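You operate a simulated robot arm through the tools that you are given. There is no shell and no other tool. Be economical: measure what you need, move in short steps, check, and stop when the job is done.

You are at the controls of a simulated two-armed robot. One attempt, no reset.

JOB
Take the tea towel from the plant table top and lay it out flat on the work table top.

It is judged by the outcome, as a careful person would: the job done as asked, and still so three seconds after it is handed in. It fails if anything else is knocked over, pushed out of place, dropped, spilled or broken. Flat cloth is picked up by pressing the open fingertips on it (5 to 10 N) and closing them slowly along it; thin cloth reads only 2 to 8 mm in the jaws.

ROBOT AND FRAMES
Two 7-joint arms with two-finger parallel grippers on one trunk, on a base that drives. Base frame: it is fixed to the floor where the robot stands at the start and does not move with it; the origin is under the middle of the robot, x ahead of it, y to its left, z up. Readings come in mm, degrees, newtons and seconds.
The left shoulder is at the start at [80, 131, 947], the right one opposite. With the tool pointing down near the work surface each hand reaches from about 400 to 860 mm from the robot's upright axis, wherever it stands, measured 20 degrees to its own side. Places, roughly: tea towel [500, 0, 800]; work table top [-1100, 900, 800]. Payload 1.57 kg a hand.
Tool frame (each hand has its own): the origin (TCP) lies between the finger pads and is the grasp point; the fingertips stand 30 mm ahead of it; z points along the fingers, y is the line along which they close. The gripper opens to 110 mm. The fingers are 24 mm wide and 12 mm thick; the gripper's body (48 by 112 mm) begins 78 mm behind the TCP.
Orientation is told as [roll, pitch, yaw] about the base's x, y, z axes, in that order, counted from this pose: with the fingers straight down and closing along the base's y, the tool's x points along the base's -x, its y along +y and its z along -z.

CONTROLS
- The arms move only by the tool send_rows. It takes "left_deltas", "right_deltas" or both (then of equal length, played together; a hand with none holds still); each is a list of rows, each a list of 7 numbers: the shift along the base's x, y, z in mm, then the turn, a rotation vector about the base's x, y, z in degrees, then the closure, from 0 (fully open) to 1 (shut). In form: [[tx, ty, tz, ax, ay, az, fingers], ...]. A call has 1 to 12 rows; each row is the pose to reach, as a shift and turn from the pose commanded when the call began. A row lasts 0.2 s, in which the tool goes at most 50 mm and 8.6 degrees; a call with a longer step from one row to the next is refused whole, and so is a gripper value outside its range. Where a pose cannot be reached the arm comes as near as it can. A force on the tool above 40 N (or 10 N above the force at the start of the call, whichever is more), or a blocked arm, ends the call early, and 0.2 s more pass. The fingers move at their own pace (about 108 mm/s each) and stop on an object; they squeeze with about 42 N. The grip force told is the motor's: it shows also when the fingers shut on nothing. Time passes only in rows, and 0.2 s behind the last, so rows that repeat a pose let the fingers close. It gives the time, the measured TCP pose, the force on the tool (base axes), the opening and the grip force at its end, in the units of the frame above (readings bear some noise), with the torque about the TCP (base axes, N m) and any sound that the robot's microphone picked up.
- Cameras (640 x 400 px; columns grow to the right, rows downward): "scene" is now at [-64.7, 9.9, 1416.8]; the picture's right is [0.11, -0.99, 0.00], its down [-0.68, -0.08, -0.73] and it looks along [0.73, 0.08, -0.68] (base axes); focal length 249 px, centre (320, 200). "left" rides on the left gripper at [70, -16, -141] in its tool frame; the picture's right is [0.23, 0.97, 0.00], its down [-0.86, 0.20, -0.48] and it looks along [-0.47, 0.11, 0.88] (tool axes); focal length 222 px, centre (320, 200). "right" rides on the right gripper at [70, 16, -141] in its tool frame; the picture's right is [-0.23, 0.97, 0.00], its down [-0.86, -0.20, -0.48] and it looks along [-0.47, -0.11, 0.88] (tool axes); focal length 222 px, centre (320, 200). There is no depth. A picture from a camera that has moved, and an enlarged one, comes with that camera's place and axes in the base frame and with its lens. The place of the scene camera against the robot may be out by one fixed shift of up to 18 mm in any direction.
- grab_frame(camera): a new picture of that camera. The clock stands still meanwhile.
- steer(legs): drives the robot by 1 to 6 legs, each [ahead, left, turn to the left] in mm, mm and degrees, along the robot's own axes; the way and the turn of a leg run together, so that a leg with both is an arc; at most 1500 mm and 180 degrees a leg. The arms and the cameras ride along, it lands a little off, and it stops where it bumps. It gives what a move gives.
- head_to(pan, tilt): turns the head with the scene camera to pan (to the left, within 109 degrees either way) and tilt (down, from -29 to 69), counted from straight ahead of the robot. It gives what a move gives.
- enlarge(camera, box): a new picture of the part [left, top, right, bottom] of that camera's present view, enlarged. The clock stands still meanwhile.
- hand_in(): hands the job in; it is judged then, once.

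Go step by step. Nothing tells you exact positions but the pictures and the camera data: compare them with the known pose of the tool, close in by small moves and look again before you grip or let go. The budget is 120 turns and 100 pictures, counting those below and the enlarged ones. Unless the task says otherwise, let go and move clear before handing in, and close with one line.

The tools are called as name(argument=value, ...) on one line, values as JSON. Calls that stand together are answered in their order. send_rows: Moves the arms, as the interface text tells. Its arguments: {"type":"object","properties":{"left_deltas":{"type":"array","items":{"type":"array","items":{"type":"number"}}},"right_deltas":{"type":"array","items":{"type":"array","items":{"type":"number"}}}},"required":[]} The other tools are called the same way: steer (legs) drives the base; head_to (pan, tilt) turns the head that bears the scene camera; grab_frame (camera) takes a picture; enlarge (camera, box) takes an enlarged picture of a part of a camera's view; hand_in () hands the job in.

At the start:

```text
time: 0.0
left_position: [540.4, 195.6, 974.6]
left_ee_rot: [-0.1, 0.1, 0.0]
left_contact_force: [1.3, 0.7, 0.6]
left_moment: [-0.04, 0.01, 0.03]
left_opening: 109.9
left_finger_force: 0.1
right_position: [600.3, -227.6, 941.7]
right_ee_rot: [0.1, -0.1, 0.0]
right_contact_force: [-0.5, -0.1, 0.2]
right_moment: [0.01, 0.01, 0.0]
right_opening: 110.1
right_finger_force: 0.0
robot x, y, heading: [-0.7, 0.6, -0.1]
head pan, tilt: [6.4, 43.1]
```

scene: 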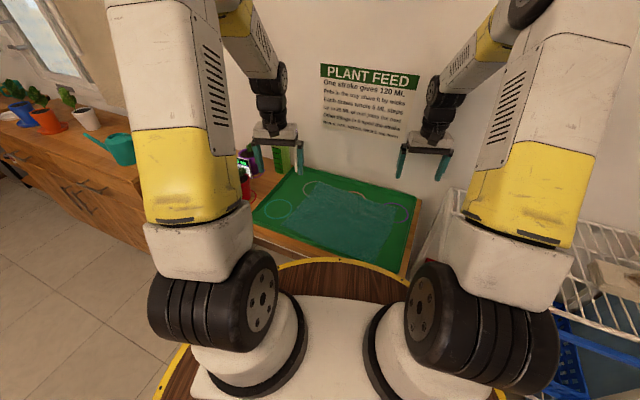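
right: 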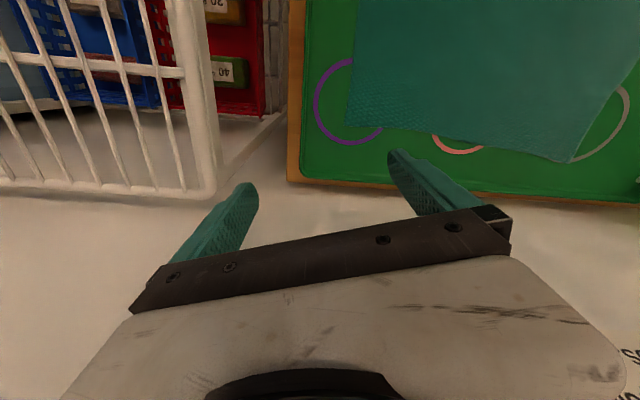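
left: 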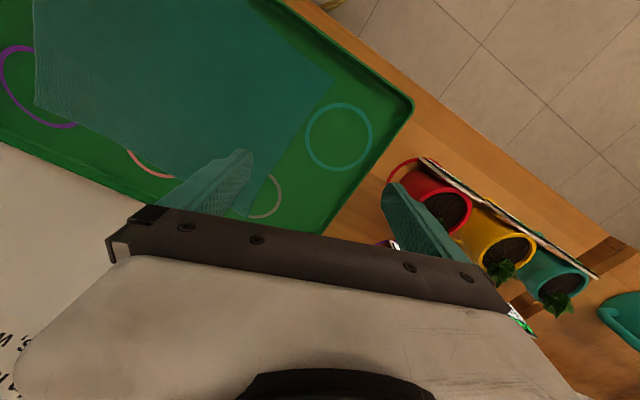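

The tea towel lies on a green tray or mat on the plant table, with a shelf rack to the right and pots to the left. I'll look closer and also look toward the work table.

enlarge(camera="scene", box=[230, 130, 450, 270])

head_to(pan=109, tilt=25)

grab_frame(camera="scene")

```text
2.86 times, centred on (340, 200) of scene
camera zoom: at [-64.7, 9.9, 1416.8], right [0.11, -0.99, 0.0], down [-0.68, -0.08, -0.73], along [0.73, 0.08, -0.68], focal length 710 px, centre (263, 200)
```

zoom: 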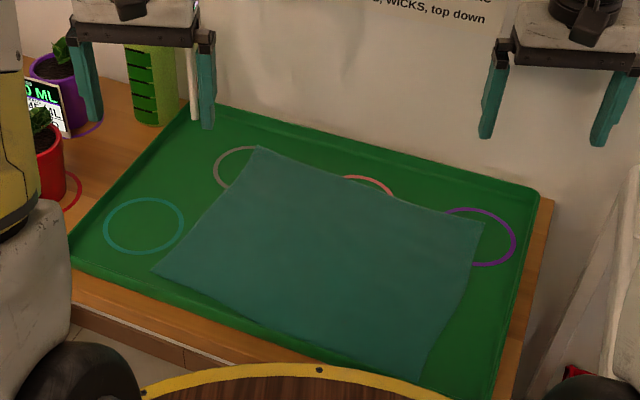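

```text
time: 1.8
left_position: [539.6, 195.6, 975.4]
left_ee_rot: [0.0, 0.0, 0.0]
left_contact_force: [-1.6, 0.2, 0.9]
left_moment: [0.01, 0.0, -0.04]
left_opening: 110.1
left_finger_force: 0.0
right_position: [600.2, -228.8, 942.0]
right_ee_rot: [-0.1, -0.2, 0.0]
right_contact_force: [-0.3, -0.5, 0.1]
right_moment: [0.01, -0.01, -0.01]
right_opening: 109.9
right_finger_force: 0.0
robot x, y, heading: [1.2, -1.3, 0.0]
head pan, tilt: [108.9, 25.0]
```

```text
95 pictures are left
camera scene: at [-176.7, 87.8, 1444.7], right [0.95, 0.32, 0.0], down [0.14, -0.4, -0.91], along [-0.29, 0.86, -0.42], focal length 249 px, centre (320, 200)
```

scene: 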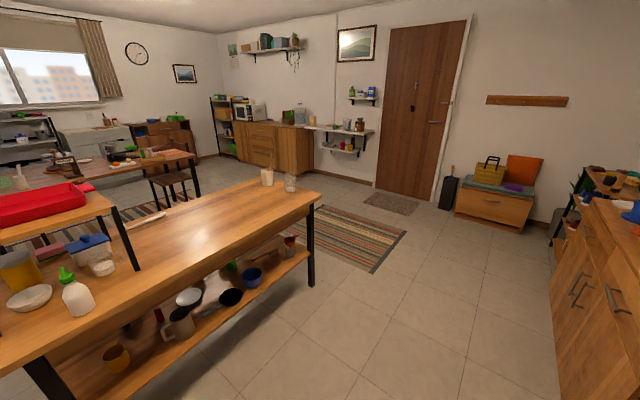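

Wrist and scene views agree on the towel corners: about TL (697,95), TR (584,-192), BR (347,-102), BL (463,196). The long work table has clear space around y 600–1400. I'll take the far long edge with both hands, one near each end, starting with a hover above.

head_to(pan=0, tilt=43)

send_rows(left_deltas=[[26, -22, 0, 0, 0, -5, 0.3], [52, -44, -15, 0, 0, -10, 0.55], [79, -67, -30, 0, 0, -15, 0.55], [106, -90, -50, 0, 0, -20, 0.55], [132, -111, -75, 0, 0, -21.6, 0.55], [132, -111, -75, 0, 0, -21.6, 0.55]], right_deltas=[[-5, 13, 0, 0, 0, -5, 0.3], [-10, 26, -10, 0, 0, -10, 0.55], [-15, 40, -20, 0, 0, -15, 0.55], [-20, 55, -30, 0, 0, -20, 0.55], [-24, 66, -42, 0, 0, -21.6, 0.55], [-24, 66, -42, 0, 0, -21.6, 0.55]])

grab_frame(camera="scene")

grab_frame(camera="left")

grab_frame(camera="right")

```text
time: 3.7
left_position: [539.3, 195.4, 975.2]
left_ee_rot: [0.0, 0.0, 0.0]
left_contact_force: [-0.1, 0.1, 1.1]
left_moment: [0.01, 0.04, 0.02]
left_opening: 109.9
left_finger_force: 0.0
right_position: [600.4, -227.3, 942.0]
right_ee_rot: [0.0, -0.1, 0.0]
right_contact_force: [0.3, 0.2, -0.3]
right_moment: [0.0, -0.02, -0.02]
right_opening: 110.1
right_finger_force: 0.1
robot x, y, heading: [1.2, -1.4, 0.3]
head pan, tilt: [0.0, 43.0]
```

```text
time: 5.1
left_position: [673.8, 85.2, 898.9]
left_ee_rot: [0.0, 0.0, -21.6]
left_contact_force: [-0.2, 0.0, 0.5]
left_moment: [-0.02, -0.01, 0.02]
left_opening: 49.3
left_finger_force: 0.0
right_position: [576.3, -163.6, 901.0]
right_ee_rot: [0.0, 0.0, -21.7]
right_contact_force: [-0.3, -0.6, -0.2]
right_moment: [0.0, 0.02, -0.02]
right_opening: 49.5
right_finger_force: 0.1
robot x, y, heading: [2.8, 1.1, -0.0]
head pan, tilt: [0.0, 43.0]
```

```text
94 pictures are left
camera scene: at [-64.2, 0.6, 1417.0], right [0.0, -1.0, 0.0], down [-0.68, 0.0, -0.73], along [0.73, 0.0, -0.68], focal length 249 px, centre (320, 200)
```

scene: 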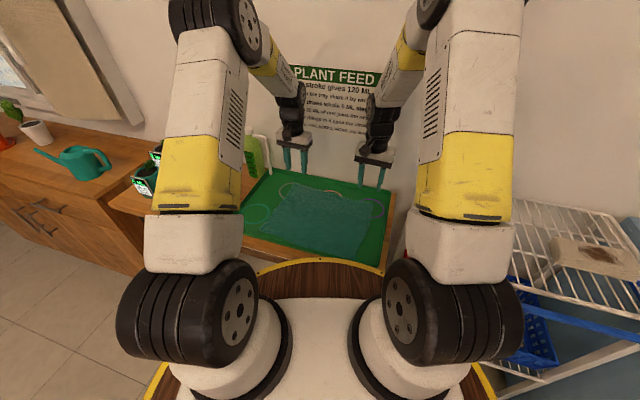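

```text
93 pictures are left
camera left: at [602.2, 94.2, 1040.5], right [0.15, 0.99, 0.0], down [0.87, -0.13, 0.48], along [0.47, -0.07, -0.88], focal length 222 px, centre (320, 200)
```

left: 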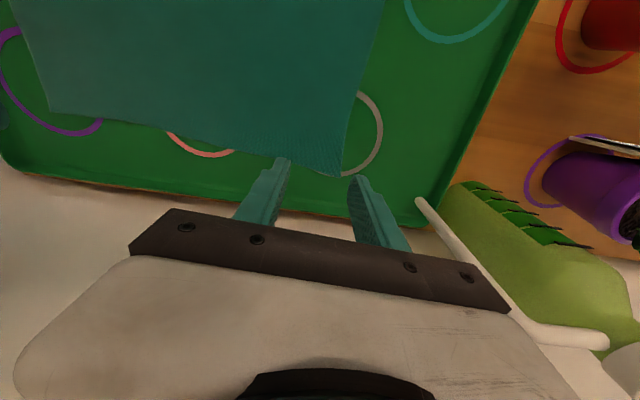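

```text
92 pictures are left
camera right: at [516.8, -121.6, 1041.6], right [0.57, 0.82, 0.0], down [0.72, -0.5, 0.48], along [0.39, -0.27, -0.88], focal length 222 px, centre (320, 200)
```

right: 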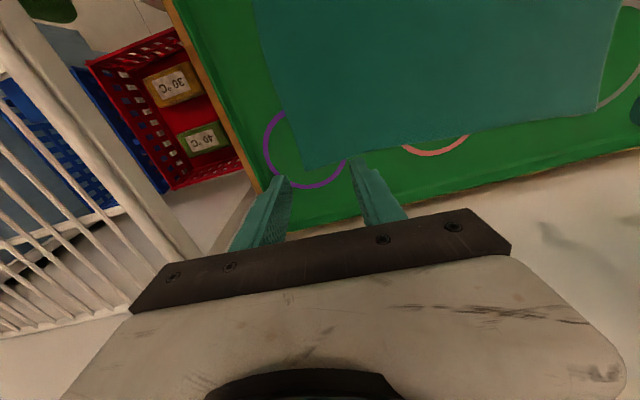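

The corners refine to TL (702,102) and TR (583,-184). I'll shift both hands a bit further inside the corners, narrow the jaws to about 40 mm and descend to just above the cloth.

send_rows(left_deltas=[[1, -6, -20, 0, 0, -1, 0.635], [1, -6, -40, 0, 0, -1, 0.635], [1, -6, -55, 0, 0, -1, 0.635], [1, -6, -55, 0, 0, -1, 0.635]], right_deltas=[[4, 15, -20, 0, 0, -1, 0.635], [4, 15, -40, 0, 0, -1, 0.635], [4, 15, -57, 0, 0, -1, 0.635], [4, 15, -57, 0, 0, -1, 0.635]])

grab_frame(camera="left")

grab_frame(camera="right")

```text
time: 6.1
left_position: [674.4, 79.4, 842.6]
left_ee_rot: [0.0, 0.0, -22.5]
left_contact_force: [-0.1, -0.5, 0.4]
left_moment: [-0.04, 0.04, 0.0]
left_opening: 40.2
left_finger_force: 0.0
right_position: [580.0, -147.5, 842.2]
right_ee_rot: [0.1, -0.1, -22.6]
right_contact_force: [-0.4, 0.8, 0.2]
right_moment: [-0.02, 0.01, 0.0]
right_opening: 40.3
right_finger_force: 0.0
robot x, y, heading: [-1.0, 2.8, -0.0]
head pan, tilt: [0.0, 43.0]
```

```text
91 pictures are left
camera left: at [604.9, 90.2, 984.8], right [0.16, 0.99, 0.0], down [0.87, -0.14, 0.48], along [0.47, -0.08, -0.88], focal length 222 px, centre (320, 200)
```

left: 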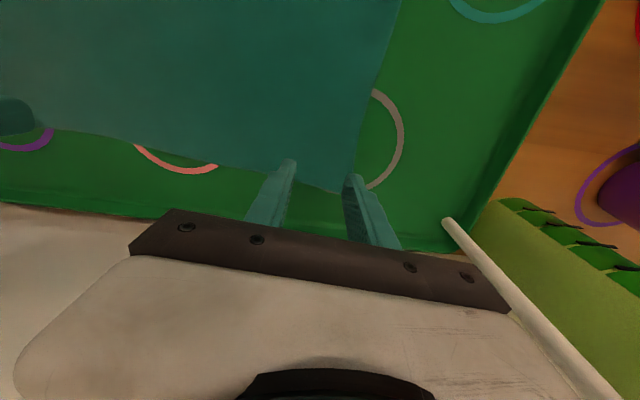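

```text
90 pictures are left
camera right: at [522.3, -105.2, 984.2], right [0.58, 0.81, 0.0], down [0.71, -0.51, 0.48], along [0.39, -0.28, -0.88], focal length 222 px, centre (320, 200)
```

right: 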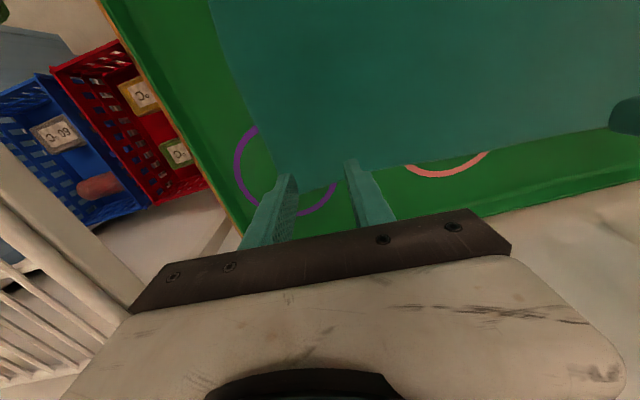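

Both hands are near their corners. I'll nudge them slightly inward and lower in small steps until they touch.

send_rows(left_deltas=[[-6, -4, 0, 0, 0, 0, 0.635], [-6, -4, -5, 0, 0, 0, 0.635], [-6, -4, -8, 0, 0, 0, 0.635], [-6, -4, -8, 0, 0, 0, 0.635]], right_deltas=[[-4, 2, 0, 0, 0, 0, 0.635], [-4, 2, -5, 0, 0, 0, 0.635], [-4, 2, -8, 0, 0, 0, 0.635], [-4, 2, -8, 0, 0, 0, 0.635]])

```text
time: 7.1
left_position: [668.0, 75.1, 835.5]
left_ee_rot: [0.0, 0.0, -22.5]
left_contact_force: [0.0, 0.3, 0.2]
left_moment: [0.01, 0.01, -0.01]
left_opening: 40.5
left_finger_force: 0.0
right_position: [576.2, -145.1, 834.0]
right_ee_rot: [0.2, 0.0, -22.6]
right_contact_force: [-0.7, -0.7, -0.4]
right_moment: [-0.01, -0.02, 0.0]
right_opening: 40.3
right_finger_force: 0.1
robot x, y, heading: [0.7, 1.6, 0.1]
head pan, tilt: [0.0, 43.0]
```

send_rows(left_deltas=[[0, 0, -2, 0, 0, 0, 0.635], [0, 0, -3, 0, 0, 0, 0.635], [0, 0, -3, 0, 0, 0, 0.635]], right_deltas=[[0, 0, -2, 0, 0, 0, 0.635], [0, 0, -3, 0, 0, 0, 0.635], [0, 0, -3, 0, 0, 0, 0.635]])

```text
time: 7.9
left_position: [668.0, 75.0, 833.6]
left_ee_rot: [0.0, 0.0, -22.5]
left_contact_force: [-0.6, 0.0, 0.1]
left_moment: [0.01, 0.01, -0.02]
left_opening: 40.0
left_finger_force: 0.1
right_position: [575.0, -145.5, 830.4]
right_ee_rot: [-0.1, -0.1, -22.5]
right_contact_force: [-0.3, -0.1, 0.2]
right_moment: [0.01, 0.03, -0.03]
right_opening: 39.8
right_finger_force: 0.1
robot x, y, heading: [-2.0, -1.9, 0.0]
head pan, tilt: [0.0, 43.0]
```

No contact yet; continuing down slowly.

send_rows(left_deltas=[[0, 0, -2, 0, 0, 0, 0.635], [0, 0, -3, 0, 0, 0, 0.635], [0, 0, -3, 0, 0, 0, 0.635]], right_deltas=[[0, 0, -1, 0, 0, 0, 0.635], [0, 0, -2, 0, 0, 0, 0.635], [0, 0, -2, 0, 0, 0, 0.635]])

```text
time: 8.7
left_position: [667.5, 76.0, 831.4]
left_ee_rot: [0.0, 0.0, -22.6]
left_contact_force: [0.7, 0.4, 0.0]
left_moment: [-0.01, 0.01, -0.02]
left_opening: 40.4
left_finger_force: 0.0
right_position: [576.0, -146.2, 831.1]
right_ee_rot: [0.1, -0.1, -22.7]
right_contact_force: [0.6, -0.2, 0.4]
right_moment: [-0.01, -0.01, 0.0]
right_opening: 40.4
right_finger_force: 0.0
robot x, y, heading: [0.9, -2.2, 0.1]
head pan, tilt: [0.0, 43.0]
```

send_rows(left_deltas=[[0, 0, -2, 0, 0, 0, 0.635], [0, 0, -3, 0, 0, 0, 0.635], [0, 0, -3, 0, 0, 0, 0.635]], right_deltas=[[0, 0, -2, 0, 0, 0, 0.635], [0, 0, -3, 0, 0, 0, 0.635], [0, 0, -3, 0, 0, 0, 0.635]])

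```text
time: 9.5
left_position: [666.8, 74.9, 828.6]
left_ee_rot: [0.1, 0.0, -22.6]
left_contact_force: [0.4, 0.5, -1.2]
left_moment: [-0.01, 0.01, 0.02]
left_opening: 40.2
left_finger_force: 0.1
right_position: [577.8, -145.4, 826.8]
right_ee_rot: [0.0, 0.0, -22.6]
right_contact_force: [-0.1, -0.2, -0.8]
right_moment: [0.0, 0.03, -0.03]
right_opening: 40.1
right_finger_force: 0.0
robot x, y, heading: [-0.1, -0.5, -0.0]
head pan, tilt: [0.0, 43.0]
```

send_rows(left_deltas=[[0, 0, -2, 0, 0, 0, 0.635], [0, 0, -3, 0, 0, 0, 0.635], [0, 0, -3, 0, 0, 0, 0.635]], right_deltas=[[0, 0, -2, 0, 0, 0, 0.635], [0, 0, -3, 0, 0, 0, 0.635], [0, 0, -3, 0, 0, 0, 0.635]])

grab_frame(camera="left")

grab_frame(camera="right")

```text
time: 10.3
left_position: [666.8, 75.1, 824.7]
left_ee_rot: [0.0, 0.1, -22.7]
left_contact_force: [0.2, 0.5, 0.6]
left_moment: [0.01, 0.02, -0.01]
left_opening: 40.0
left_finger_force: 0.0
right_position: [577.2, -145.7, 824.6]
right_ee_rot: [0.0, 0.0, -22.6]
right_contact_force: [-0.1, -0.3, -0.3]
right_moment: [0.0, -0.06, -0.02]
right_opening: 40.2
right_finger_force: 0.1
robot x, y, heading: [1.4, -0.4, -0.1]
head pan, tilt: [0.0, 43.0]
```

```text
89 pictures are left
camera left: at [597.1, 86.2, 965.8], right [0.16, 0.99, 0.0], down [0.87, -0.14, 0.48], along [0.47, -0.08, -0.88], focal length 222 px, centre (320, 200)
```

left: 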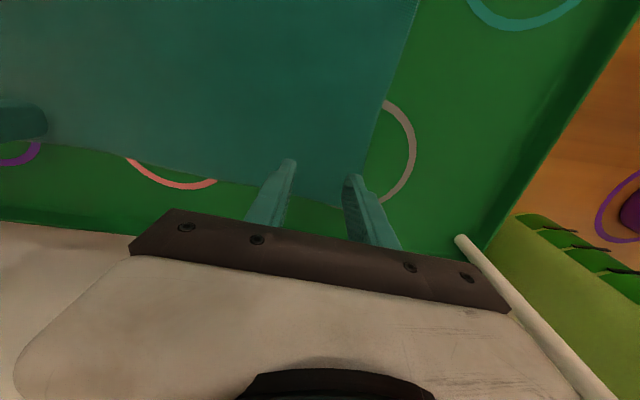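

```text
88 pictures are left
camera right: at [518.3, -102.5, 964.6], right [0.58, 0.81, 0.0], down [0.71, -0.51, 0.48], along [0.39, -0.28, -0.88], focal length 222 px, centre (320, 200)
```

right: 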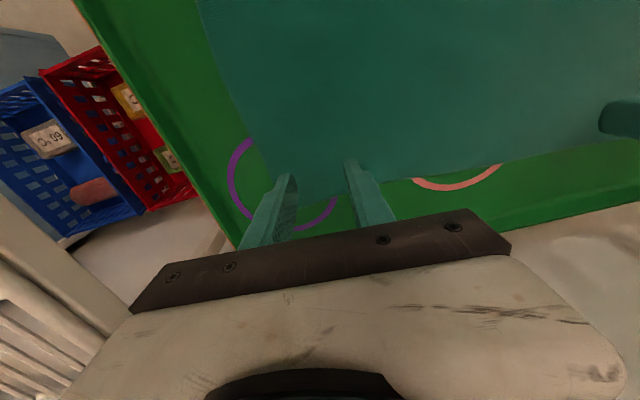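

Alignment remains good; still no contact, continuing down.

send_rows(left_deltas=[[0, 0, -2, 0, 0, 0, 0.635], [0, 0, -4, 0, 0, 0, 0.635], [0, 0, -4, 0, 0, 0, 0.635]], right_deltas=[[0, 0, -2, 0, 0, 0, 0.635], [0, 0, -4, 0, 0, 0, 0.635], [0, 0, -4, 0, 0, 0, 0.635]])

```text
time: 11.1
left_position: [665.6, 74.6, 819.6]
left_ee_rot: [-0.1, 0.1, -22.6]
left_contact_force: [0.0, 0.5, 0.4]
left_moment: [-0.04, 0.01, -0.04]
left_opening: 40.3
left_finger_force: 0.1
right_position: [575.7, -144.4, 819.9]
right_ee_rot: [0.0, 0.0, -22.7]
right_contact_force: [0.5, 1.1, -0.1]
right_moment: [0.03, 0.03, 0.0]
right_opening: 40.2
right_finger_force: 0.1
robot x, y, heading: [-3.6, 1.2, -0.0]
head pan, tilt: [0.0, 43.0]
```

send_rows(left_deltas=[[0, 0, -2, 0, 0, 0, 0.635], [0, 0, -4, 0, 0, 0, 0.635], [0, 0, -4, 0, 0, 0, 0.635]], right_deltas=[[0, 0, -2, 0, 0, 0, 0.635], [0, 0, -4, 0, 0, 0, 0.635], [0, 0, -4, 0, 0, 0, 0.635]])

enlarge(camera="scene", box=[240, 110, 420, 270])

```text
time: 11.9
left_position: [667.4, 74.9, 817.4]
left_ee_rot: [0.0, 0.0, -22.6]
left_contact_force: [0.9, 0.2, -0.1]
left_moment: [0.0, 0.01, -0.01]
left_opening: 40.0
left_finger_force: 0.1
right_position: [576.3, -144.8, 816.1]
right_ee_rot: [0.1, -0.1, -22.5]
right_contact_force: [-0.6, -0.4, 9.3]
right_moment: [-0.05, 0.03, 0.03]
right_opening: 40.0
right_finger_force: 0.1
robot x, y, heading: [-1.4, 2.9, -0.1]
head pan, tilt: [0.0, 43.0]
```

```text
2.50 times, centred on (330, 190) of scene
camera zoom: at [-64.4, 0.7, 1417.0], right [0.0, -1.0, 0.0], down [-0.68, 0.0, -0.73], along [0.73, 0.0, -0.68], focal length 621 px, centre (295, 225)
```

zoom: 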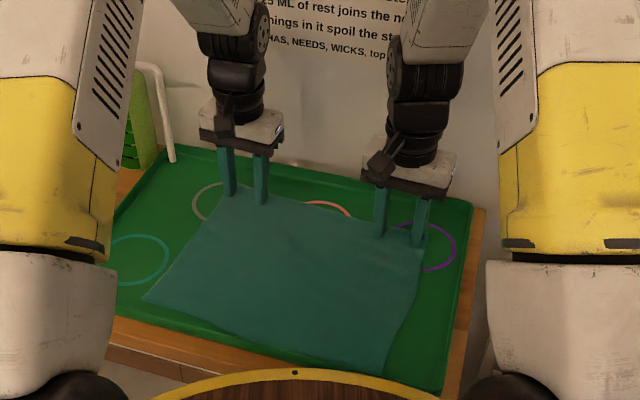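

The right hand has touched at about 9 N; now the left comes down.

send_rows(left_deltas=[[0, 0, -1, 0, 0, 0, 0.635], [0, 0, -1.5, 0, 0, 0, 0.635], [0, 0, -1.5, 0, 0, 0, 0.635]])

```text
time: 12.7
left_position: [667.0, 75.5, 816.3]
left_ee_rot: [0.0, 0.0, -22.6]
left_contact_force: [-0.2, -1.5, 2.2]
left_moment: [0.03, -0.02, -0.01]
left_opening: 40.1
left_finger_force: 0.1
right_position: [575.7, -144.6, 816.4]
right_ee_rot: [0.0, -0.1, -22.6]
right_contact_force: [0.3, 0.9, 13.0]
right_moment: [-0.12, 0.01, 0.04]
right_opening: 40.4
right_finger_force: 0.0
robot x, y, heading: [6.0, 0.3, -0.1]
head pan, tilt: [0.0, 43.0]
```

send_rows(left_deltas=[[0, 0, -0.8, 0, 0, 0, 0.635], [0, 0, -0.8, 0, 0, 0, 0.635]], right_deltas=[[0, 0, 0.4, 0, 0, 0, 0.635], [0, 0, 0.4, 0, 0, 0, 0.635]])

```text
time: 13.3
left_position: [667.8, 75.2, 816.4]
left_ee_rot: [0.1, -0.1, -22.6]
left_contact_force: [-2.2, -0.9, 15.7]
left_moment: [0.23, -0.03, 0.05]
left_opening: 39.9
left_finger_force: 0.1
right_position: [575.9, -145.3, 815.8]
right_ee_rot: [0.1, -0.1, -22.6]
right_contact_force: [2.3, -0.6, 7.2]
right_moment: [-0.03, -0.03, 0.01]
right_opening: 40.2
right_finger_force: 0.0
robot x, y, heading: [-0.4, -1.9, -0.1]
head pan, tilt: [0.0, 43.0]
```

Left is slightly heavy, so I'll ease it by 0.4 mm and close both hands slowly.

send_rows(left_deltas=[[0, 0, 0.4, 0, 0, 0, 0.64], [0, 0, 0.4, 0, 0, 0, 0.67], [0, 0, 0.4, 0, 0, 0, 0.7], [0, 0, 0.4, 0, 0, 0, 0.73], [0, 0, 0.4, 0, 0, 0, 0.77], [0, 0, 0.4, 0, 0, 0, 0.81], [0, 0, 0.4, 0, 0, 0, 0.85], [0, 0, 0.4, 0, 0, 0, 0.89], [0, 0, 0.4, 0, 0, 0, 0.93], [0, 0, 0.4, 0, 0, 0, 0.97], [0, 0, 0.4, 0, 0, 0, 1], [0, 0, 0.4, 0, 0, 0, 1]], right_deltas=[[0, 0, 0, 0, 0, 0, 0.64], [0, 0, 0, 0, 0, 0, 0.67], [0, 0, 0, 0, 0, 0, 0.7], [0, 0, 0, 0, 0, 0, 0.73], [0, 0, 0, 0, 0, 0, 0.77], [0, 0, 0, 0, 0, 0, 0.81], [0, 0, 0, 0, 0, 0, 0.85], [0, 0, 0, 0, 0, 0, 0.89], [0, 0, 0, 0, 0, 0, 0.93], [0, 0, 0, 0, 0, 0, 0.97], [0, 0, 0, 0, 0, 0, 1], [0, 0, 0, 0, 0, 0, 1]])

grab_frame(camera="left")

grab_frame(camera="right")

```text
time: 15.9
left_position: [668.9, 74.2, 815.7]
left_ee_rot: [0.0, -0.1, -22.7]
left_contact_force: [-2.3, -6.9, 17.8]
left_moment: [-0.08, 0.0, 0.06]
left_opening: 2.0
left_finger_force: 23.5
right_position: [575.8, -143.8, 816.4]
right_ee_rot: [0.0, -0.1, -22.5]
right_contact_force: [2.8, 8.0, 2.8]
right_moment: [0.25, -0.09, 0.02]
right_opening: 2.1
right_finger_force: 23.9
robot x, y, heading: [-1.1, -0.2, -0.0]
head pan, tilt: [0.0, 43.0]
```

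```text
86 pictures are left
camera left: at [597.2, 85.8, 957.3], right [0.16, 0.99, 0.0], down [0.87, -0.14, 0.48], along [0.47, -0.08, -0.88], focal length 222 px, centre (320, 200)
```

left: 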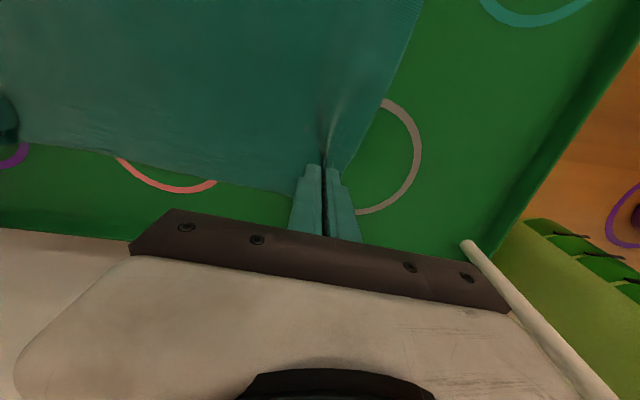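

```text
85 pictures are left
camera right: at [517.6, -101.8, 957.8], right [0.58, 0.81, 0.0], down [0.71, -0.51, 0.48], along [0.39, -0.28, -0.88], focal length 222 px, centre (320, 200)
```

right: 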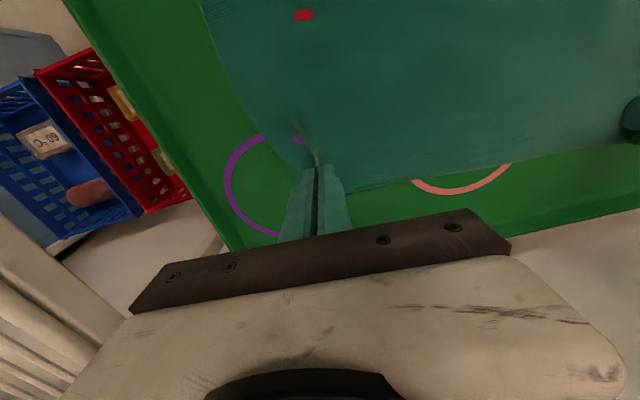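

Both hands have a pinch of cloth (2 mm in each jaw). There is a small red spot on the cloth, so I'll lift slowly and look.

send_rows(left_deltas=[[0, 0, 10, 0, 0, 0, 1], [0, 0, 25, 0, 0, 0, 1], [0, 0, 40, 0, 0, 0, 1], [0, 0, 60, 0, 0, 0, 1], [0, 0, 60, 0, 0, 0, 1]], right_deltas=[[0, 0, 10, 0, 0, 0, 1], [0, 0, 25, 0, 0, 0, 1], [0, 0, 40, 0, 0, 0, 1], [0, 0, 60, 0, 0, 0, 1], [0, 0, 60, 0, 0, 0, 1]])

enlarge(camera="scene", box=[240, 110, 420, 270])

grab_frame(camera="right")

```text
time: 17.1
left_position: [667.9, 74.8, 874.1]
left_ee_rot: [0.0, 0.0, -22.7]
left_contact_force: [-3.8, -10.2, -0.5]
left_moment: [-0.3, 0.1, 0.08]
left_opening: 2.3
left_finger_force: 23.2
right_position: [575.5, -144.7, 874.9]
right_ee_rot: [0.0, -0.1, -22.7]
right_contact_force: [3.4, 9.7, -0.3]
right_moment: [0.3, -0.11, 0.02]
right_opening: 2.0
right_finger_force: 23.7
robot x, y, heading: [-0.8, -2.8, 0.0]
head pan, tilt: [0.0, 43.0]
```

```text
2.50 times, centred on (330, 190) of scene
camera zoom: at [-64.0, 0.6, 1417.0], right [0.0, -1.0, 0.0], down [-0.68, 0.0, -0.73], along [0.73, 0.0, -0.68], focal length 621 px, centre (295, 225)
```

zoom: 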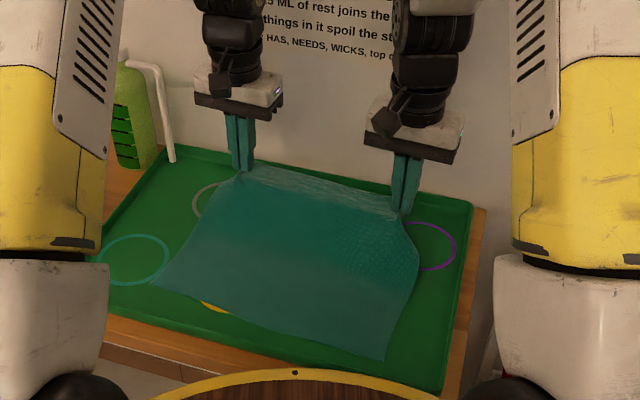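

```text
83 pictures are left
camera right: at [517.5, -102.4, 1016.5], right [0.58, 0.81, 0.0], down [0.71, -0.51, 0.48], along [0.39, -0.28, -0.88], focal length 222 px, centre (320, 200)
```

right: 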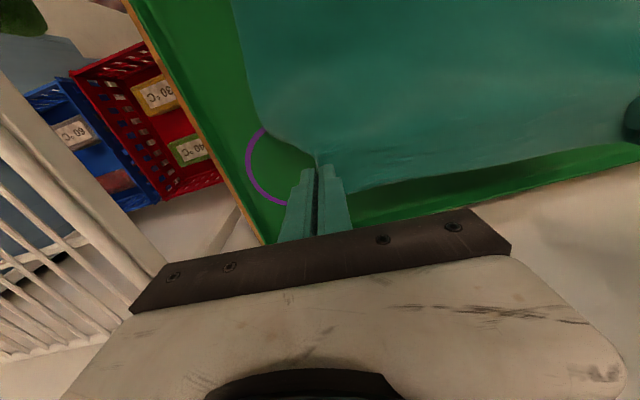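

The cloth is lifting cleanly and the coloured marks are just prints on the tray. I'll raise it to travel height, bring the edge square to the robot and ease the tension slightly.

send_rows(left_deltas=[[-4, 0, 35, 0, 0, 0, 1], [-14, 3, 70, 0, 0, 0, 1], [-26, 9, 105, 0, 0, 4, 1], [-40, 15, 140, 0, 0, 8, 1], [-54, 21, 175, 0, 0, 12, 1], [-68, 27, 205, 0, 0, 16, 1], [-82, 32, 235, 0, 0, 19, 1], [-95, 37, 265, 0, 0, 21, 1], [-108, 42, 295, 0, 0, 22.6, 1], [-108, 42, 305, 0, 0, 22.6, 1], [-108, 42, 305, 0, 0, 22.6, 1]], right_deltas=[[0, 3, 35, 0, 0, 0, 1], [-2, 6, 70, 0, 0, 0, 1], [-4, 9, 105, 0, 0, 4, 1], [-6, 12, 140, 0, 0, 8, 1], [-8, 15, 175, 0, 0, 12, 1], [-10, 18, 205, 0, 0, 16, 1], [-12, 22, 235, 0, 0, 19, 1], [-14, 26, 265, 0, 0, 21, 1], [-16, 29, 295, 0, 0, 22.6, 1], [-16, 29, 305, 0, 0, 22.6, 1], [-16, 29, 305, 0, 0, 22.6, 1]])

grab_frame(camera="scene")

```text
time: 19.5
left_position: [559.9, 117.9, 1180.9]
left_ee_rot: [0.0, 0.0, 0.0]
left_contact_force: [1.0, -1.9, 0.4]
left_moment: [-0.09, -0.01, 0.0]
left_opening: 1.7
left_finger_force: 23.9
right_position: [560.1, -115.9, 1180.9]
right_ee_rot: [-0.1, -0.1, 0.0]
right_contact_force: [-0.6, 1.4, 0.0]
right_moment: [0.05, 0.01, -0.04]
right_opening: 1.9
right_finger_force: 23.7
robot x, y, heading: [-2.1, -1.3, 0.1]
head pan, tilt: [0.0, 43.0]
```

```text
82 pictures are left
camera scene: at [-64.2, 0.6, 1417.0], right [0.0, -1.0, 0.0], down [-0.68, 0.0, -0.73], along [0.73, 0.0, -0.68], focal length 249 px, centre (320, 200)
```

scene: 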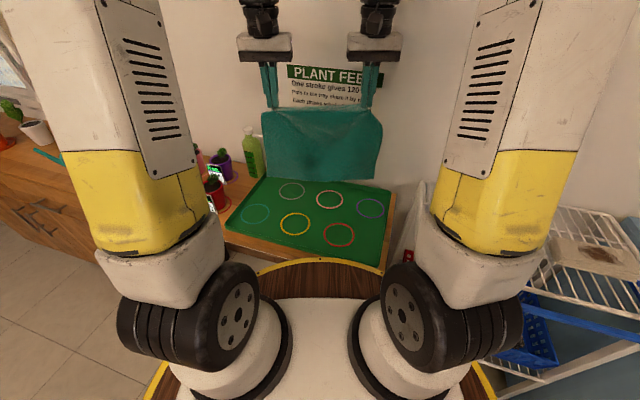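

The towel hangs freely between both hands. Before backing up, I'll check what's behind on the right.

head_to(pan=-109, tilt=30)

grab_frame(camera="scene")

head_to(pan=109, tilt=45)

grab_frame(camera="scene")

```text
time: 21.3
left_position: [559.7, 116.9, 1179.5]
left_ee_rot: [0.0, -0.1, 0.0]
left_contact_force: [-0.4, -2.6, -0.5]
left_moment: [-0.07, -0.02, -0.02]
left_opening: 2.2
left_finger_force: 24.0
right_position: [560.0, -115.1, 1179.7]
right_ee_rot: [-0.1, -0.2, 0.0]
right_contact_force: [0.2, 3.4, -0.4]
right_moment: [0.04, 0.0, -0.01]
right_opening: 2.1
right_finger_force: 23.7
robot x, y, heading: [2.4, -0.2, -0.0]
head pan, tilt: [-108.9, 30.0]
```

```text
81 pictures are left
camera scene: at [-176.2, -85.0, 1436.7], right [-0.95, 0.32, 0.0], down [0.16, 0.47, -0.87], along [-0.28, -0.82, -0.5], focal length 249 px, centre (320, 200)
```

scene: 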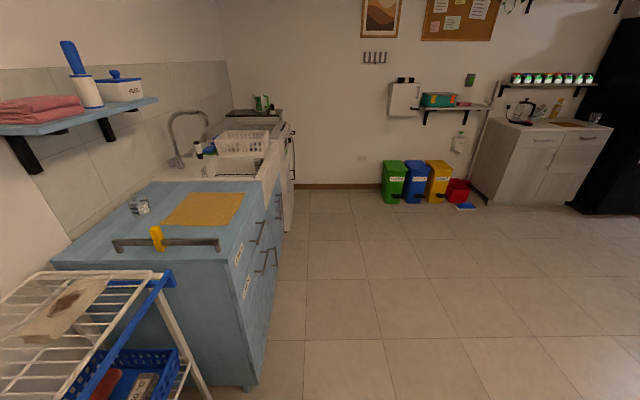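

```text
time: 24.5
left_position: [559.9, 116.5, 1179.8]
left_ee_rot: [0.0, 0.0, 0.0]
left_contact_force: [0.2, -2.2, 0.8]
left_moment: [-0.07, -0.01, 0.02]
left_opening: 1.9
left_finger_force: 23.5
right_position: [561.3, -116.3, 1181.0]
right_ee_rot: [-0.1, -0.2, 0.0]
right_contact_force: [-1.0, 1.8, 0.7]
right_moment: [0.06, -0.01, -0.01]
right_opening: 2.2
right_finger_force: 23.5
robot x, y, heading: [3.7, -1.3, -0.0]
head pan, tilt: [108.9, 45.0]
```

```text
80 pictures are left
camera scene: at [-173.3, 77.6, 1414.1], right [0.95, 0.32, 0.0], down [0.23, -0.67, -0.71], along [-0.23, 0.67, -0.71], focal length 249 px, centre (320, 200)
```

scene: 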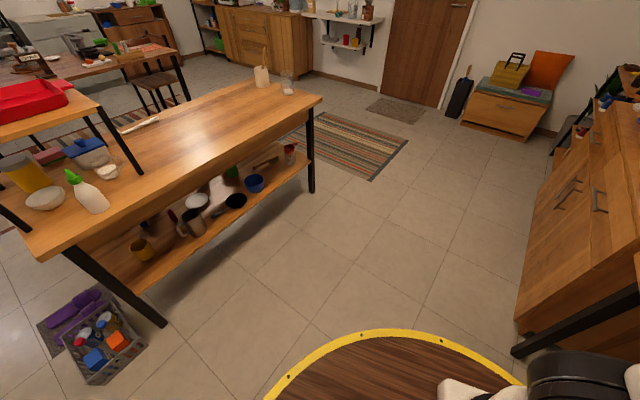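

The way is clear: I'll back up 400 mm and strafe left 843 mm, then check before turning.

steer(legs=[[-400, 0, 0], [0, 843, 0]])

head_to(pan=109, tilt=45)

grab_frame(camera="scene")

```text
time: 31.0
left_position: [155.9, 968.9, 1179.7]
left_ee_rot: [-0.1, -0.1, 0.7]
left_contact_force: [-0.5, -1.5, -0.9]
left_moment: [-0.05, -0.01, 0.0]
left_opening: 2.2
left_finger_force: 23.5
right_position: [158.6, 734.6, 1180.3]
right_ee_rot: [0.0, -0.1, 0.6]
right_contact_force: [0.0, 2.1, 0.9]
right_moment: [0.07, 0.02, -0.05]
right_opening: 1.9
right_finger_force: 23.8
robot x, y, heading: [-404.1, 841.6, 0.5]
head pan, tilt: [108.9, 45.0]
```

```text
time: 31.6
left_position: [154.9, 968.7, 1178.9]
left_ee_rot: [0.0, 0.1, 0.7]
left_contact_force: [2.0, -1.6, 0.1]
left_moment: [-0.07, -0.03, 0.0]
left_opening: 2.0
left_finger_force: 23.3
right_position: [159.2, 736.0, 1180.2]
right_ee_rot: [-0.1, -0.2, 0.6]
right_contact_force: [0.3, 2.4, -0.2]
right_moment: [0.08, 0.0, 0.02]
right_opening: 1.9
right_finger_force: 23.9
robot x, y, heading: [-406.8, 844.1, 0.8]
head pan, tilt: [108.9, 45.0]
```

```text
79 pictures are left
camera scene: at [-577.2, 920.5, 1414.1], right [0.94, 0.33, 0.0], down [0.24, -0.67, -0.71], along [-0.24, 0.67, -0.71], focal length 249 px, centre (320, 200)
```

scene: 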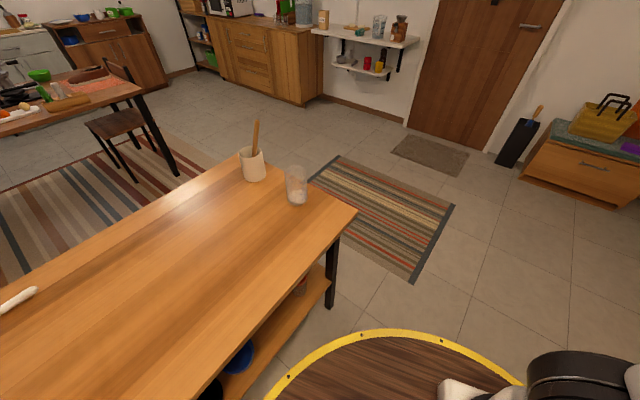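

The table's free area is right where expected. Turning to face it now.

steer(legs=[[0, 0, 164.6]])

head_to(pan=0, tilt=50)

grab_frame(camera="scene")

```text
time: 38.6
left_position: [-970.9, 906.5, 1180.3]
left_ee_rot: [-0.1, -0.1, 162.0]
left_contact_force: [0.1, 2.1, -0.4]
left_moment: [0.07, -0.03, -0.03]
left_opening: 2.1
left_finger_force: 23.2
right_position: [-899.5, 1129.4, 1180.2]
right_ee_rot: [0.0, -0.1, 161.9]
right_contact_force: [0.1, -2.6, -0.4]
right_moment: [-0.1, 0.03, -0.05]
right_opening: 2.0
right_finger_force: 23.6
robot x, y, heading: [-405.4, 845.7, 162.1]
head pan, tilt: [108.9, 45.0]
```

```text
time: 40.5
left_position: [-971.5, 907.4, 1180.6]
left_ee_rot: [0.0, 0.0, 161.9]
left_contact_force: [0.4, 1.7, 0.0]
left_moment: [0.05, -0.04, 0.0]
left_opening: 1.9
left_finger_force: 23.8
right_position: [-900.3, 1129.0, 1180.8]
right_ee_rot: [0.0, -0.2, 161.9]
right_contact_force: [-0.4, -1.7, 0.2]
right_moment: [-0.06, 0.03, -0.01]
right_opening: 1.9
right_finger_force: 23.1
robot x, y, heading: [-404.5, 844.9, 161.7]
head pan, tilt: [0.0, 50.0]
```

```text
78 pictures are left
camera scene: at [-350.7, 825.9, 1407.2], right [0.31, 0.95, 0.0], down [0.73, -0.24, -0.64], along [-0.61, 0.2, -0.77], focal length 249 px, centre (320, 200)
```

scene: 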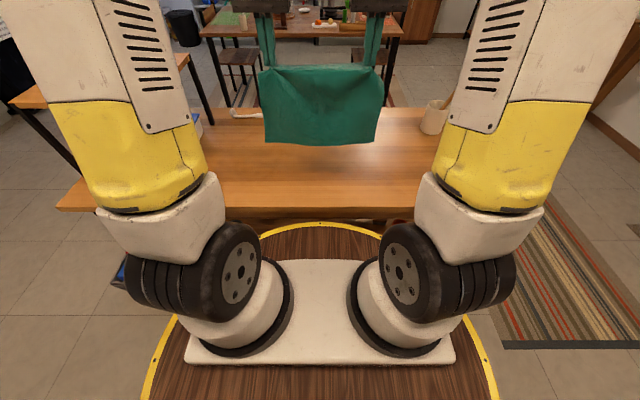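

The towel hangs over the free middle of the table: the table edge is about 400 mm ahead of the axis and the far-edge spoon about 935 mm. I'll draw the hands back to about 480 mm and lower until the hem almost touches.

send_rows(left_deltas=[[25, -8, -20, 0, 0, 0, 1], [50, -16, -50, 0, 0, 0, 1], [74, -24, -80, 0, 0, 0, 1], [74, -24, -105, 0, 0, 0, 1], [74, -24, -105, 0, 0, 0, 1]], right_deltas=[[25, -8, -20, 0, 0, 0, 1], [50, -16, -50, 0, 0, 0, 1], [74, -24, -80, 0, 0, 0, 1], [74, -24, -105, 0, 0, 0, 1], [74, -24, -105, 0, 0, 0, 1]])

grab_frame(camera="scene")

```text
time: 41.7
left_position: [-898.4, 884.9, 1074.8]
left_ee_rot: [0.0, -0.2, 161.9]
left_contact_force: [0.1, 1.4, 0.2]
left_moment: [0.03, -0.02, 0.02]
left_opening: 1.9
left_finger_force: 24.3
right_position: [-827.4, 1104.7, 1075.6]
right_ee_rot: [0.0, 0.0, 161.9]
right_contact_force: [0.4, -1.1, -0.6]
right_moment: [-0.03, -0.02, -0.02]
right_opening: 1.9
right_finger_force: 23.1
robot x, y, heading: [-402.3, 843.2, 161.9]
head pan, tilt: [0.0, 50.0]
```

```text
77 pictures are left
camera scene: at [-350.6, 825.9, 1407.2], right [0.31, 0.95, 0.0], down [0.73, -0.24, -0.64], along [-0.61, 0.2, -0.77], focal length 249 px, centre (320, 200)
```

scene: 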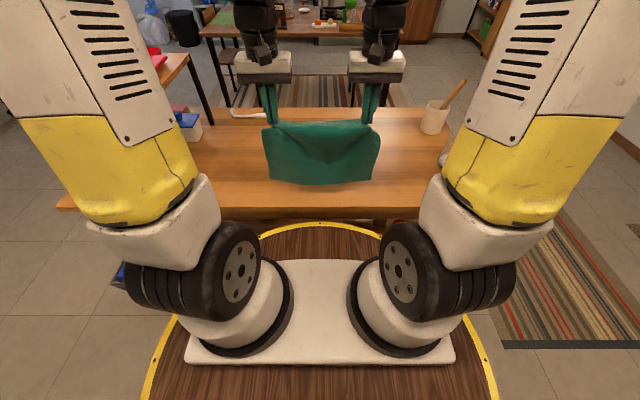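

The hem is about 40 mm above the table. I'll start laying: lower and move forward so the cloth drapes from near to far.

send_rows(left_deltas=[[0, 0, -20, 0, 0, 0, 1], [-6, 2, -40, 0, 0, 0, 1], [-16, 5, -55, 0, 0, 0, 1], [-30, 10, -70, 0, 0, 0, 1], [-43, 14, -83, 0, 0, 0, 1], [-55, 18, -96, 0, 0, 0, 1], [-68, 22, -109, 0, 0, 0, 1], [-81, 27, -121, 0, 0, 0, 1], [-81, 27, -121, 0, 0, 0, 1]], right_deltas=[[0, 0, -20, 0, 0, 0, 1], [-6, 2, -40, 0, 0, 0, 1], [-16, 5, -55, 0, 0, 0, 1], [-30, 10, -70, 0, 0, 0, 1], [-43, 14, -83, 0, 0, 0, 1], [-55, 18, -96, 0, 0, 0, 1], [-68, 22, -109, 0, 0, 0, 1], [-81, 27, -121, 0, 0, 0, 1], [-81, 27, -121, 0, 0, 0, 1]])

grab_frame(camera="scene")

```text
time: 43.7
left_position: [-976.9, 911.2, 952.9]
left_ee_rot: [0.0, 0.1, 161.9]
left_contact_force: [1.3, 2.3, -0.4]
left_moment: [0.07, -0.03, -0.02]
left_opening: 2.0
left_finger_force: 23.2
right_position: [-906.5, 1132.4, 953.6]
right_ee_rot: [0.0, -0.1, 161.9]
right_contact_force: [-0.8, -2.0, 0.3]
right_moment: [-0.06, 0.04, -0.02]
right_opening: 2.0
right_finger_force: 23.4
robot x, y, heading: [-400.9, 841.5, 161.7]
head pan, tilt: [0.0, 50.0]
```

```text
76 pictures are left
camera scene: at [-350.7, 825.9, 1407.2], right [0.31, 0.95, 0.0], down [0.73, -0.24, -0.64], along [-0.61, 0.2, -0.77], focal length 249 px, centre (320, 200)
```

scene: 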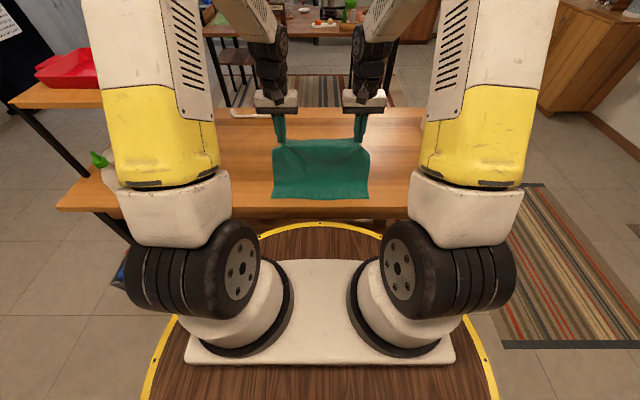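

It is draping well with the hem about 60 mm inside the table edge. Continuing forward and down.

send_rows(left_deltas=[[-19, 6, -18, 0, 0, 0, 1], [-38, 12, -36, 0, 0, 0, 1], [-57, 19, -54, 0, 0, 0, 1], [-75, 25, -70, 0, 0, 0, 1], [-92, 30, -84, 0, 0, 0, 1], [-106, 35, -96, 0, 0, 0, 1], [-117, 38, -105, 0, 0, 0, 1], [-117, 38, -105, 0, 0, 0, 1]], right_deltas=[[-19, 6, -18, 0, 0, 0, 1], [-38, 12, -36, 0, 0, 0, 1], [-57, 19, -54, 0, 0, 0, 1], [-75, 25, -70, 0, 0, 0, 1], [-92, 30, -84, 0, 0, 0, 1], [-106, 35, -96, 0, 0, 0, 1], [-117, 38, -105, 0, 0, 0, 1], [-117, 38, -105, 0, 0, 0, 1]])

enlarge(camera="scene", box=[200, 80, 440, 230])

grab_frame(camera="left")

```text
time: 45.5
left_position: [-1096.3, 949.0, 849.8]
left_ee_rot: [-0.1, 0.0, 161.9]
left_contact_force: [1.8, 2.0, 0.8]
left_moment: [0.04, 0.03, 0.03]
left_opening: 2.0
left_finger_force: 23.9
right_position: [-1023.5, 1169.0, 847.6]
right_ee_rot: [0.1, -0.2, 162.0]
right_contact_force: [-1.2, -2.7, 0.0]
right_moment: [-0.08, 0.05, 0.0]
right_opening: 1.7
right_finger_force: 23.6
robot x, y, heading: [-403.4, 844.4, 161.7]
head pan, tilt: [0.0, 50.0]
```

```text
2.67 times, centred on (320, 155) of scene
camera zoom: at [-350.7, 825.9, 1407.2], right [0.31, 0.95, 0.0], down [0.73, -0.24, -0.64], along [-0.61, 0.2, -0.77], focal length 663 px, centre (320, 320)
```

zoom: 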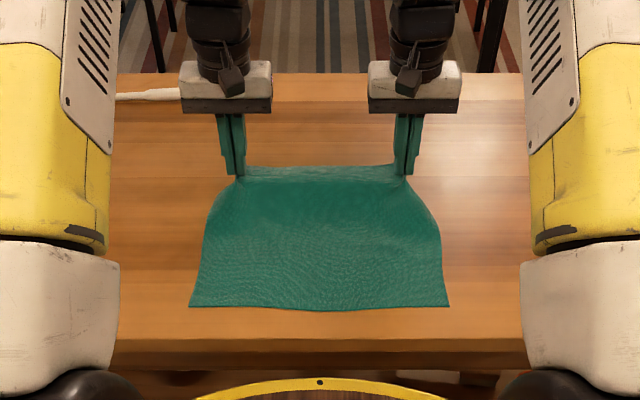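

```text
74 pictures are left
camera left: at [-1023.5, 942.0, 990.4], right [-0.09, -1.0, 0.0], down [-0.87, 0.08, 0.48], along [-0.48, 0.04, -0.88], focal length 222 px, centre (320, 200)
```

left: 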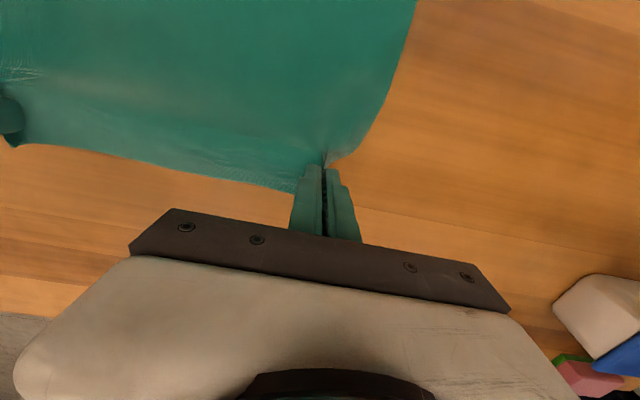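

Nearly flat. I'll go a bit further forward and down to the surface.

send_rows(left_deltas=[[-5, 2, -5, 0, 0, 0, 1], [-9, 3, -10, 0, 0, 0, 1], [-11, 4, -14, 0, 0, 0, 1], [-11, 4, -14, 0, 0, 0, 1]], right_deltas=[[-5, 2, -5, 0, 0, 0, 1], [-9, 3, -10, 0, 0, 0, 1], [-11, 4, -14, 0, 0, 0, 1], [-11, 4, -14, 0, 0, 0, 1]])

```text
time: 46.5
left_position: [-1108.7, 952.4, 835.4]
left_ee_rot: [0.0, 0.1, 161.8]
left_contact_force: [0.3, 2.6, 0.4]
left_moment: [0.07, -0.07, -0.05]
left_opening: 2.2
left_finger_force: 23.8
right_position: [-1035.4, 1174.2, 835.4]
right_ee_rot: [0.0, 0.0, 161.8]
right_contact_force: [-1.2, -3.0, -0.1]
right_moment: [-0.1, 0.01, -0.05]
right_opening: 2.0
right_finger_force: 23.8
robot x, y, heading: [-403.4, 843.2, 162.0]
head pan, tilt: [0.0, 50.0]
```

send_rows(left_deltas=[[0, 0, -2, 0, 0, 0, 1], [0, 0, -4, 0, 0, 0, 1], [0, 0, -4, 0, 0, 0, 1]], right_deltas=[[0, 0, -2, 0, 0, 0, 1], [0, 0, -4, 0, 0, 0, 1], [0, 0, -4, 0, 0, 0, 1]])

enlarge(camera="scene", box=[200, 80, 440, 230])

```text
time: 47.3
left_position: [-1106.7, 953.9, 831.7]
left_ee_rot: [0.0, 0.0, 161.9]
left_contact_force: [-0.2, 1.3, 0.2]
left_moment: [0.05, -0.02, 0.01]
left_opening: 2.0
left_finger_force: 23.7
right_position: [-1035.1, 1173.6, 832.3]
right_ee_rot: [0.0, -0.1, 161.9]
right_contact_force: [-0.5, -0.9, 0.4]
right_moment: [-0.04, 0.03, -0.03]
right_opening: 1.8
right_finger_force: 23.9
robot x, y, heading: [-402.2, 845.5, 162.0]
head pan, tilt: [0.0, 50.0]
```

```text
2.67 times, centred on (320, 155) of scene
camera zoom: at [-350.8, 825.9, 1407.2], right [0.31, 0.95, 0.0], down [0.73, -0.24, -0.64], along [-0.61, 0.2, -0.77], focal length 663 px, centre (320, 320)
```

zoom: 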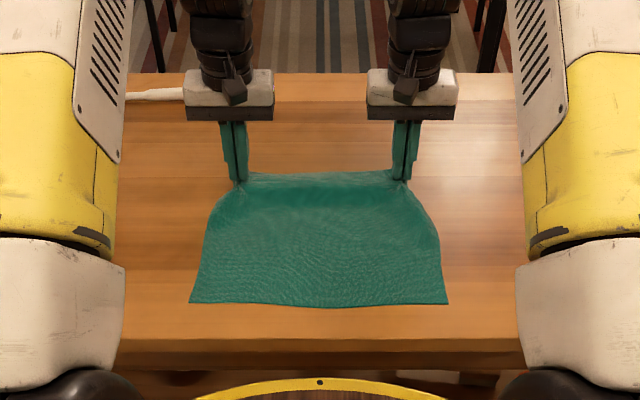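

send_rows(left_deltas=[[-3, 1, -2, 0, 0, 0, 1], [-4, 1, -4, 0, 0, 0, 1], [-4, 1, -4, 0, 0, 0, 1]], right_deltas=[[-3, 1, -2, 0, 0, 0, 1], [-4, 1, -4, 0, 0, 0, 1], [-4, 1, -4, 0, 0, 0, 1]])

```text
time: 48.1
left_position: [-1111.6, 953.3, 827.0]
left_ee_rot: [-0.1, 0.0, 161.9]
left_contact_force: [1.2, 0.8, -0.4]
left_moment: [0.04, -0.03, -0.01]
left_opening: 2.0
left_finger_force: 23.4
right_position: [-1038.8, 1174.4, 828.6]
right_ee_rot: [0.0, -0.1, 162.0]
right_contact_force: [-0.4, -1.6, 0.3]
right_moment: [-0.08, 0.01, -0.02]
right_opening: 2.2
right_finger_force: 23.4
robot x, y, heading: [-402.8, 846.3, 161.9]
head pan, tilt: [0.0, 50.0]
```

send_rows(left_deltas=[[-3, 1, -2, 0, 0, 0, 1], [-3, 1, -4, 0, 0, 0, 1], [-3, 1, -4, 0, 0, 0, 1]], right_deltas=[[-3, 1, -2, 0, 0, 0, 1], [-3, 1, -4, 0, 0, 0, 1], [-3, 1, -4, 0, 0, 0, 1]])

grab_frame(camera="left")

```text
time: 48.9
left_position: [-1114.0, 955.1, 822.2]
left_ee_rot: [0.0, -0.1, 162.0]
left_contact_force: [0.9, 2.3, -0.9]
left_moment: [0.09, 0.0, 0.0]
left_opening: 2.0
left_finger_force: 23.6
right_position: [-1041.8, 1174.5, 824.7]
right_ee_rot: [0.0, -0.1, 162.0]
right_contact_force: [-0.3, -1.5, 0.3]
right_moment: [-0.06, -0.03, -0.03]
right_opening: 1.8
right_finger_force: 23.4
robot x, y, heading: [-400.8, 846.7, 161.8]
head pan, tilt: [0.0, 50.0]
```

```text
72 pictures are left
camera left: at [-1041.6, 947.7, 964.2], right [-0.09, -1.0, 0.0], down [-0.87, 0.08, 0.48], along [-0.48, 0.04, -0.88], focal length 222 px, centre (320, 200)
```

left: 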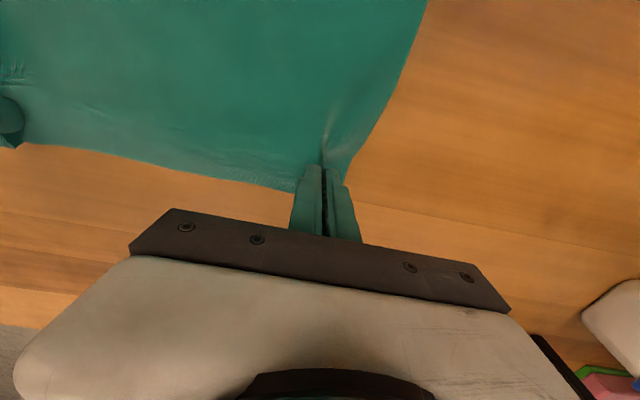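

send_rows(left_deltas=[[0, 0, -2, 0, 0, 0, 1], [0, 0, -4, 0, 0, 0, 1], [0, 0, -4, 0, 0, 0, 1]], right_deltas=[[0, 0, -2, 0, 0, 0, 1], [0, 0, -4, 0, 0, 0, 1], [0, 0, -4, 0, 0, 0, 1]])

```text
time: 49.7
left_position: [-1113.5, 954.5, 819.6]
left_ee_rot: [-0.1, 0.0, 161.9]
left_contact_force: [0.6, 1.6, -0.1]
left_moment: [0.08, -0.02, -0.06]
left_opening: 1.8
left_finger_force: 23.5
right_position: [-1042.4, 1176.8, 821.3]
right_ee_rot: [0.0, -0.1, 162.0]
right_contact_force: [-1.2, -0.8, -0.2]
right_moment: [-0.02, 0.0, -0.02]
right_opening: 1.8
right_finger_force: 24.0
robot x, y, heading: [-404.7, 843.1, 162.1]
head pan, tilt: [0.0, 50.0]
```

send_rows(left_deltas=[[0, 0, -2, 0, 0, 0, 1], [0, 0, -4, 0, 0, 0, 1], [0, 0, -4, 0, 0, 0, 1]], right_deltas=[[0, 0, -2, 0, 0, 0, 1], [0, 0, -4, 0, 0, 0, 1], [0, 0, -4, 0, 0, 0, 1]])

```text
time: 50.5
left_position: [-1113.8, 952.6, 815.5]
left_ee_rot: [0.0, 0.0, 161.9]
left_contact_force: [0.3, 2.0, -0.6]
left_moment: [0.05, -0.03, -0.01]
left_opening: 2.3
left_finger_force: 23.4
right_position: [-1041.7, 1176.2, 814.0]
right_ee_rot: [0.0, -0.1, 162.0]
right_contact_force: [-0.4, -1.7, 0.6]
right_moment: [-0.02, -0.01, -0.03]
right_opening: 1.9
right_finger_force: 23.8
robot x, y, heading: [-406.2, 843.0, 161.9]
head pan, tilt: [0.0, 50.0]
```

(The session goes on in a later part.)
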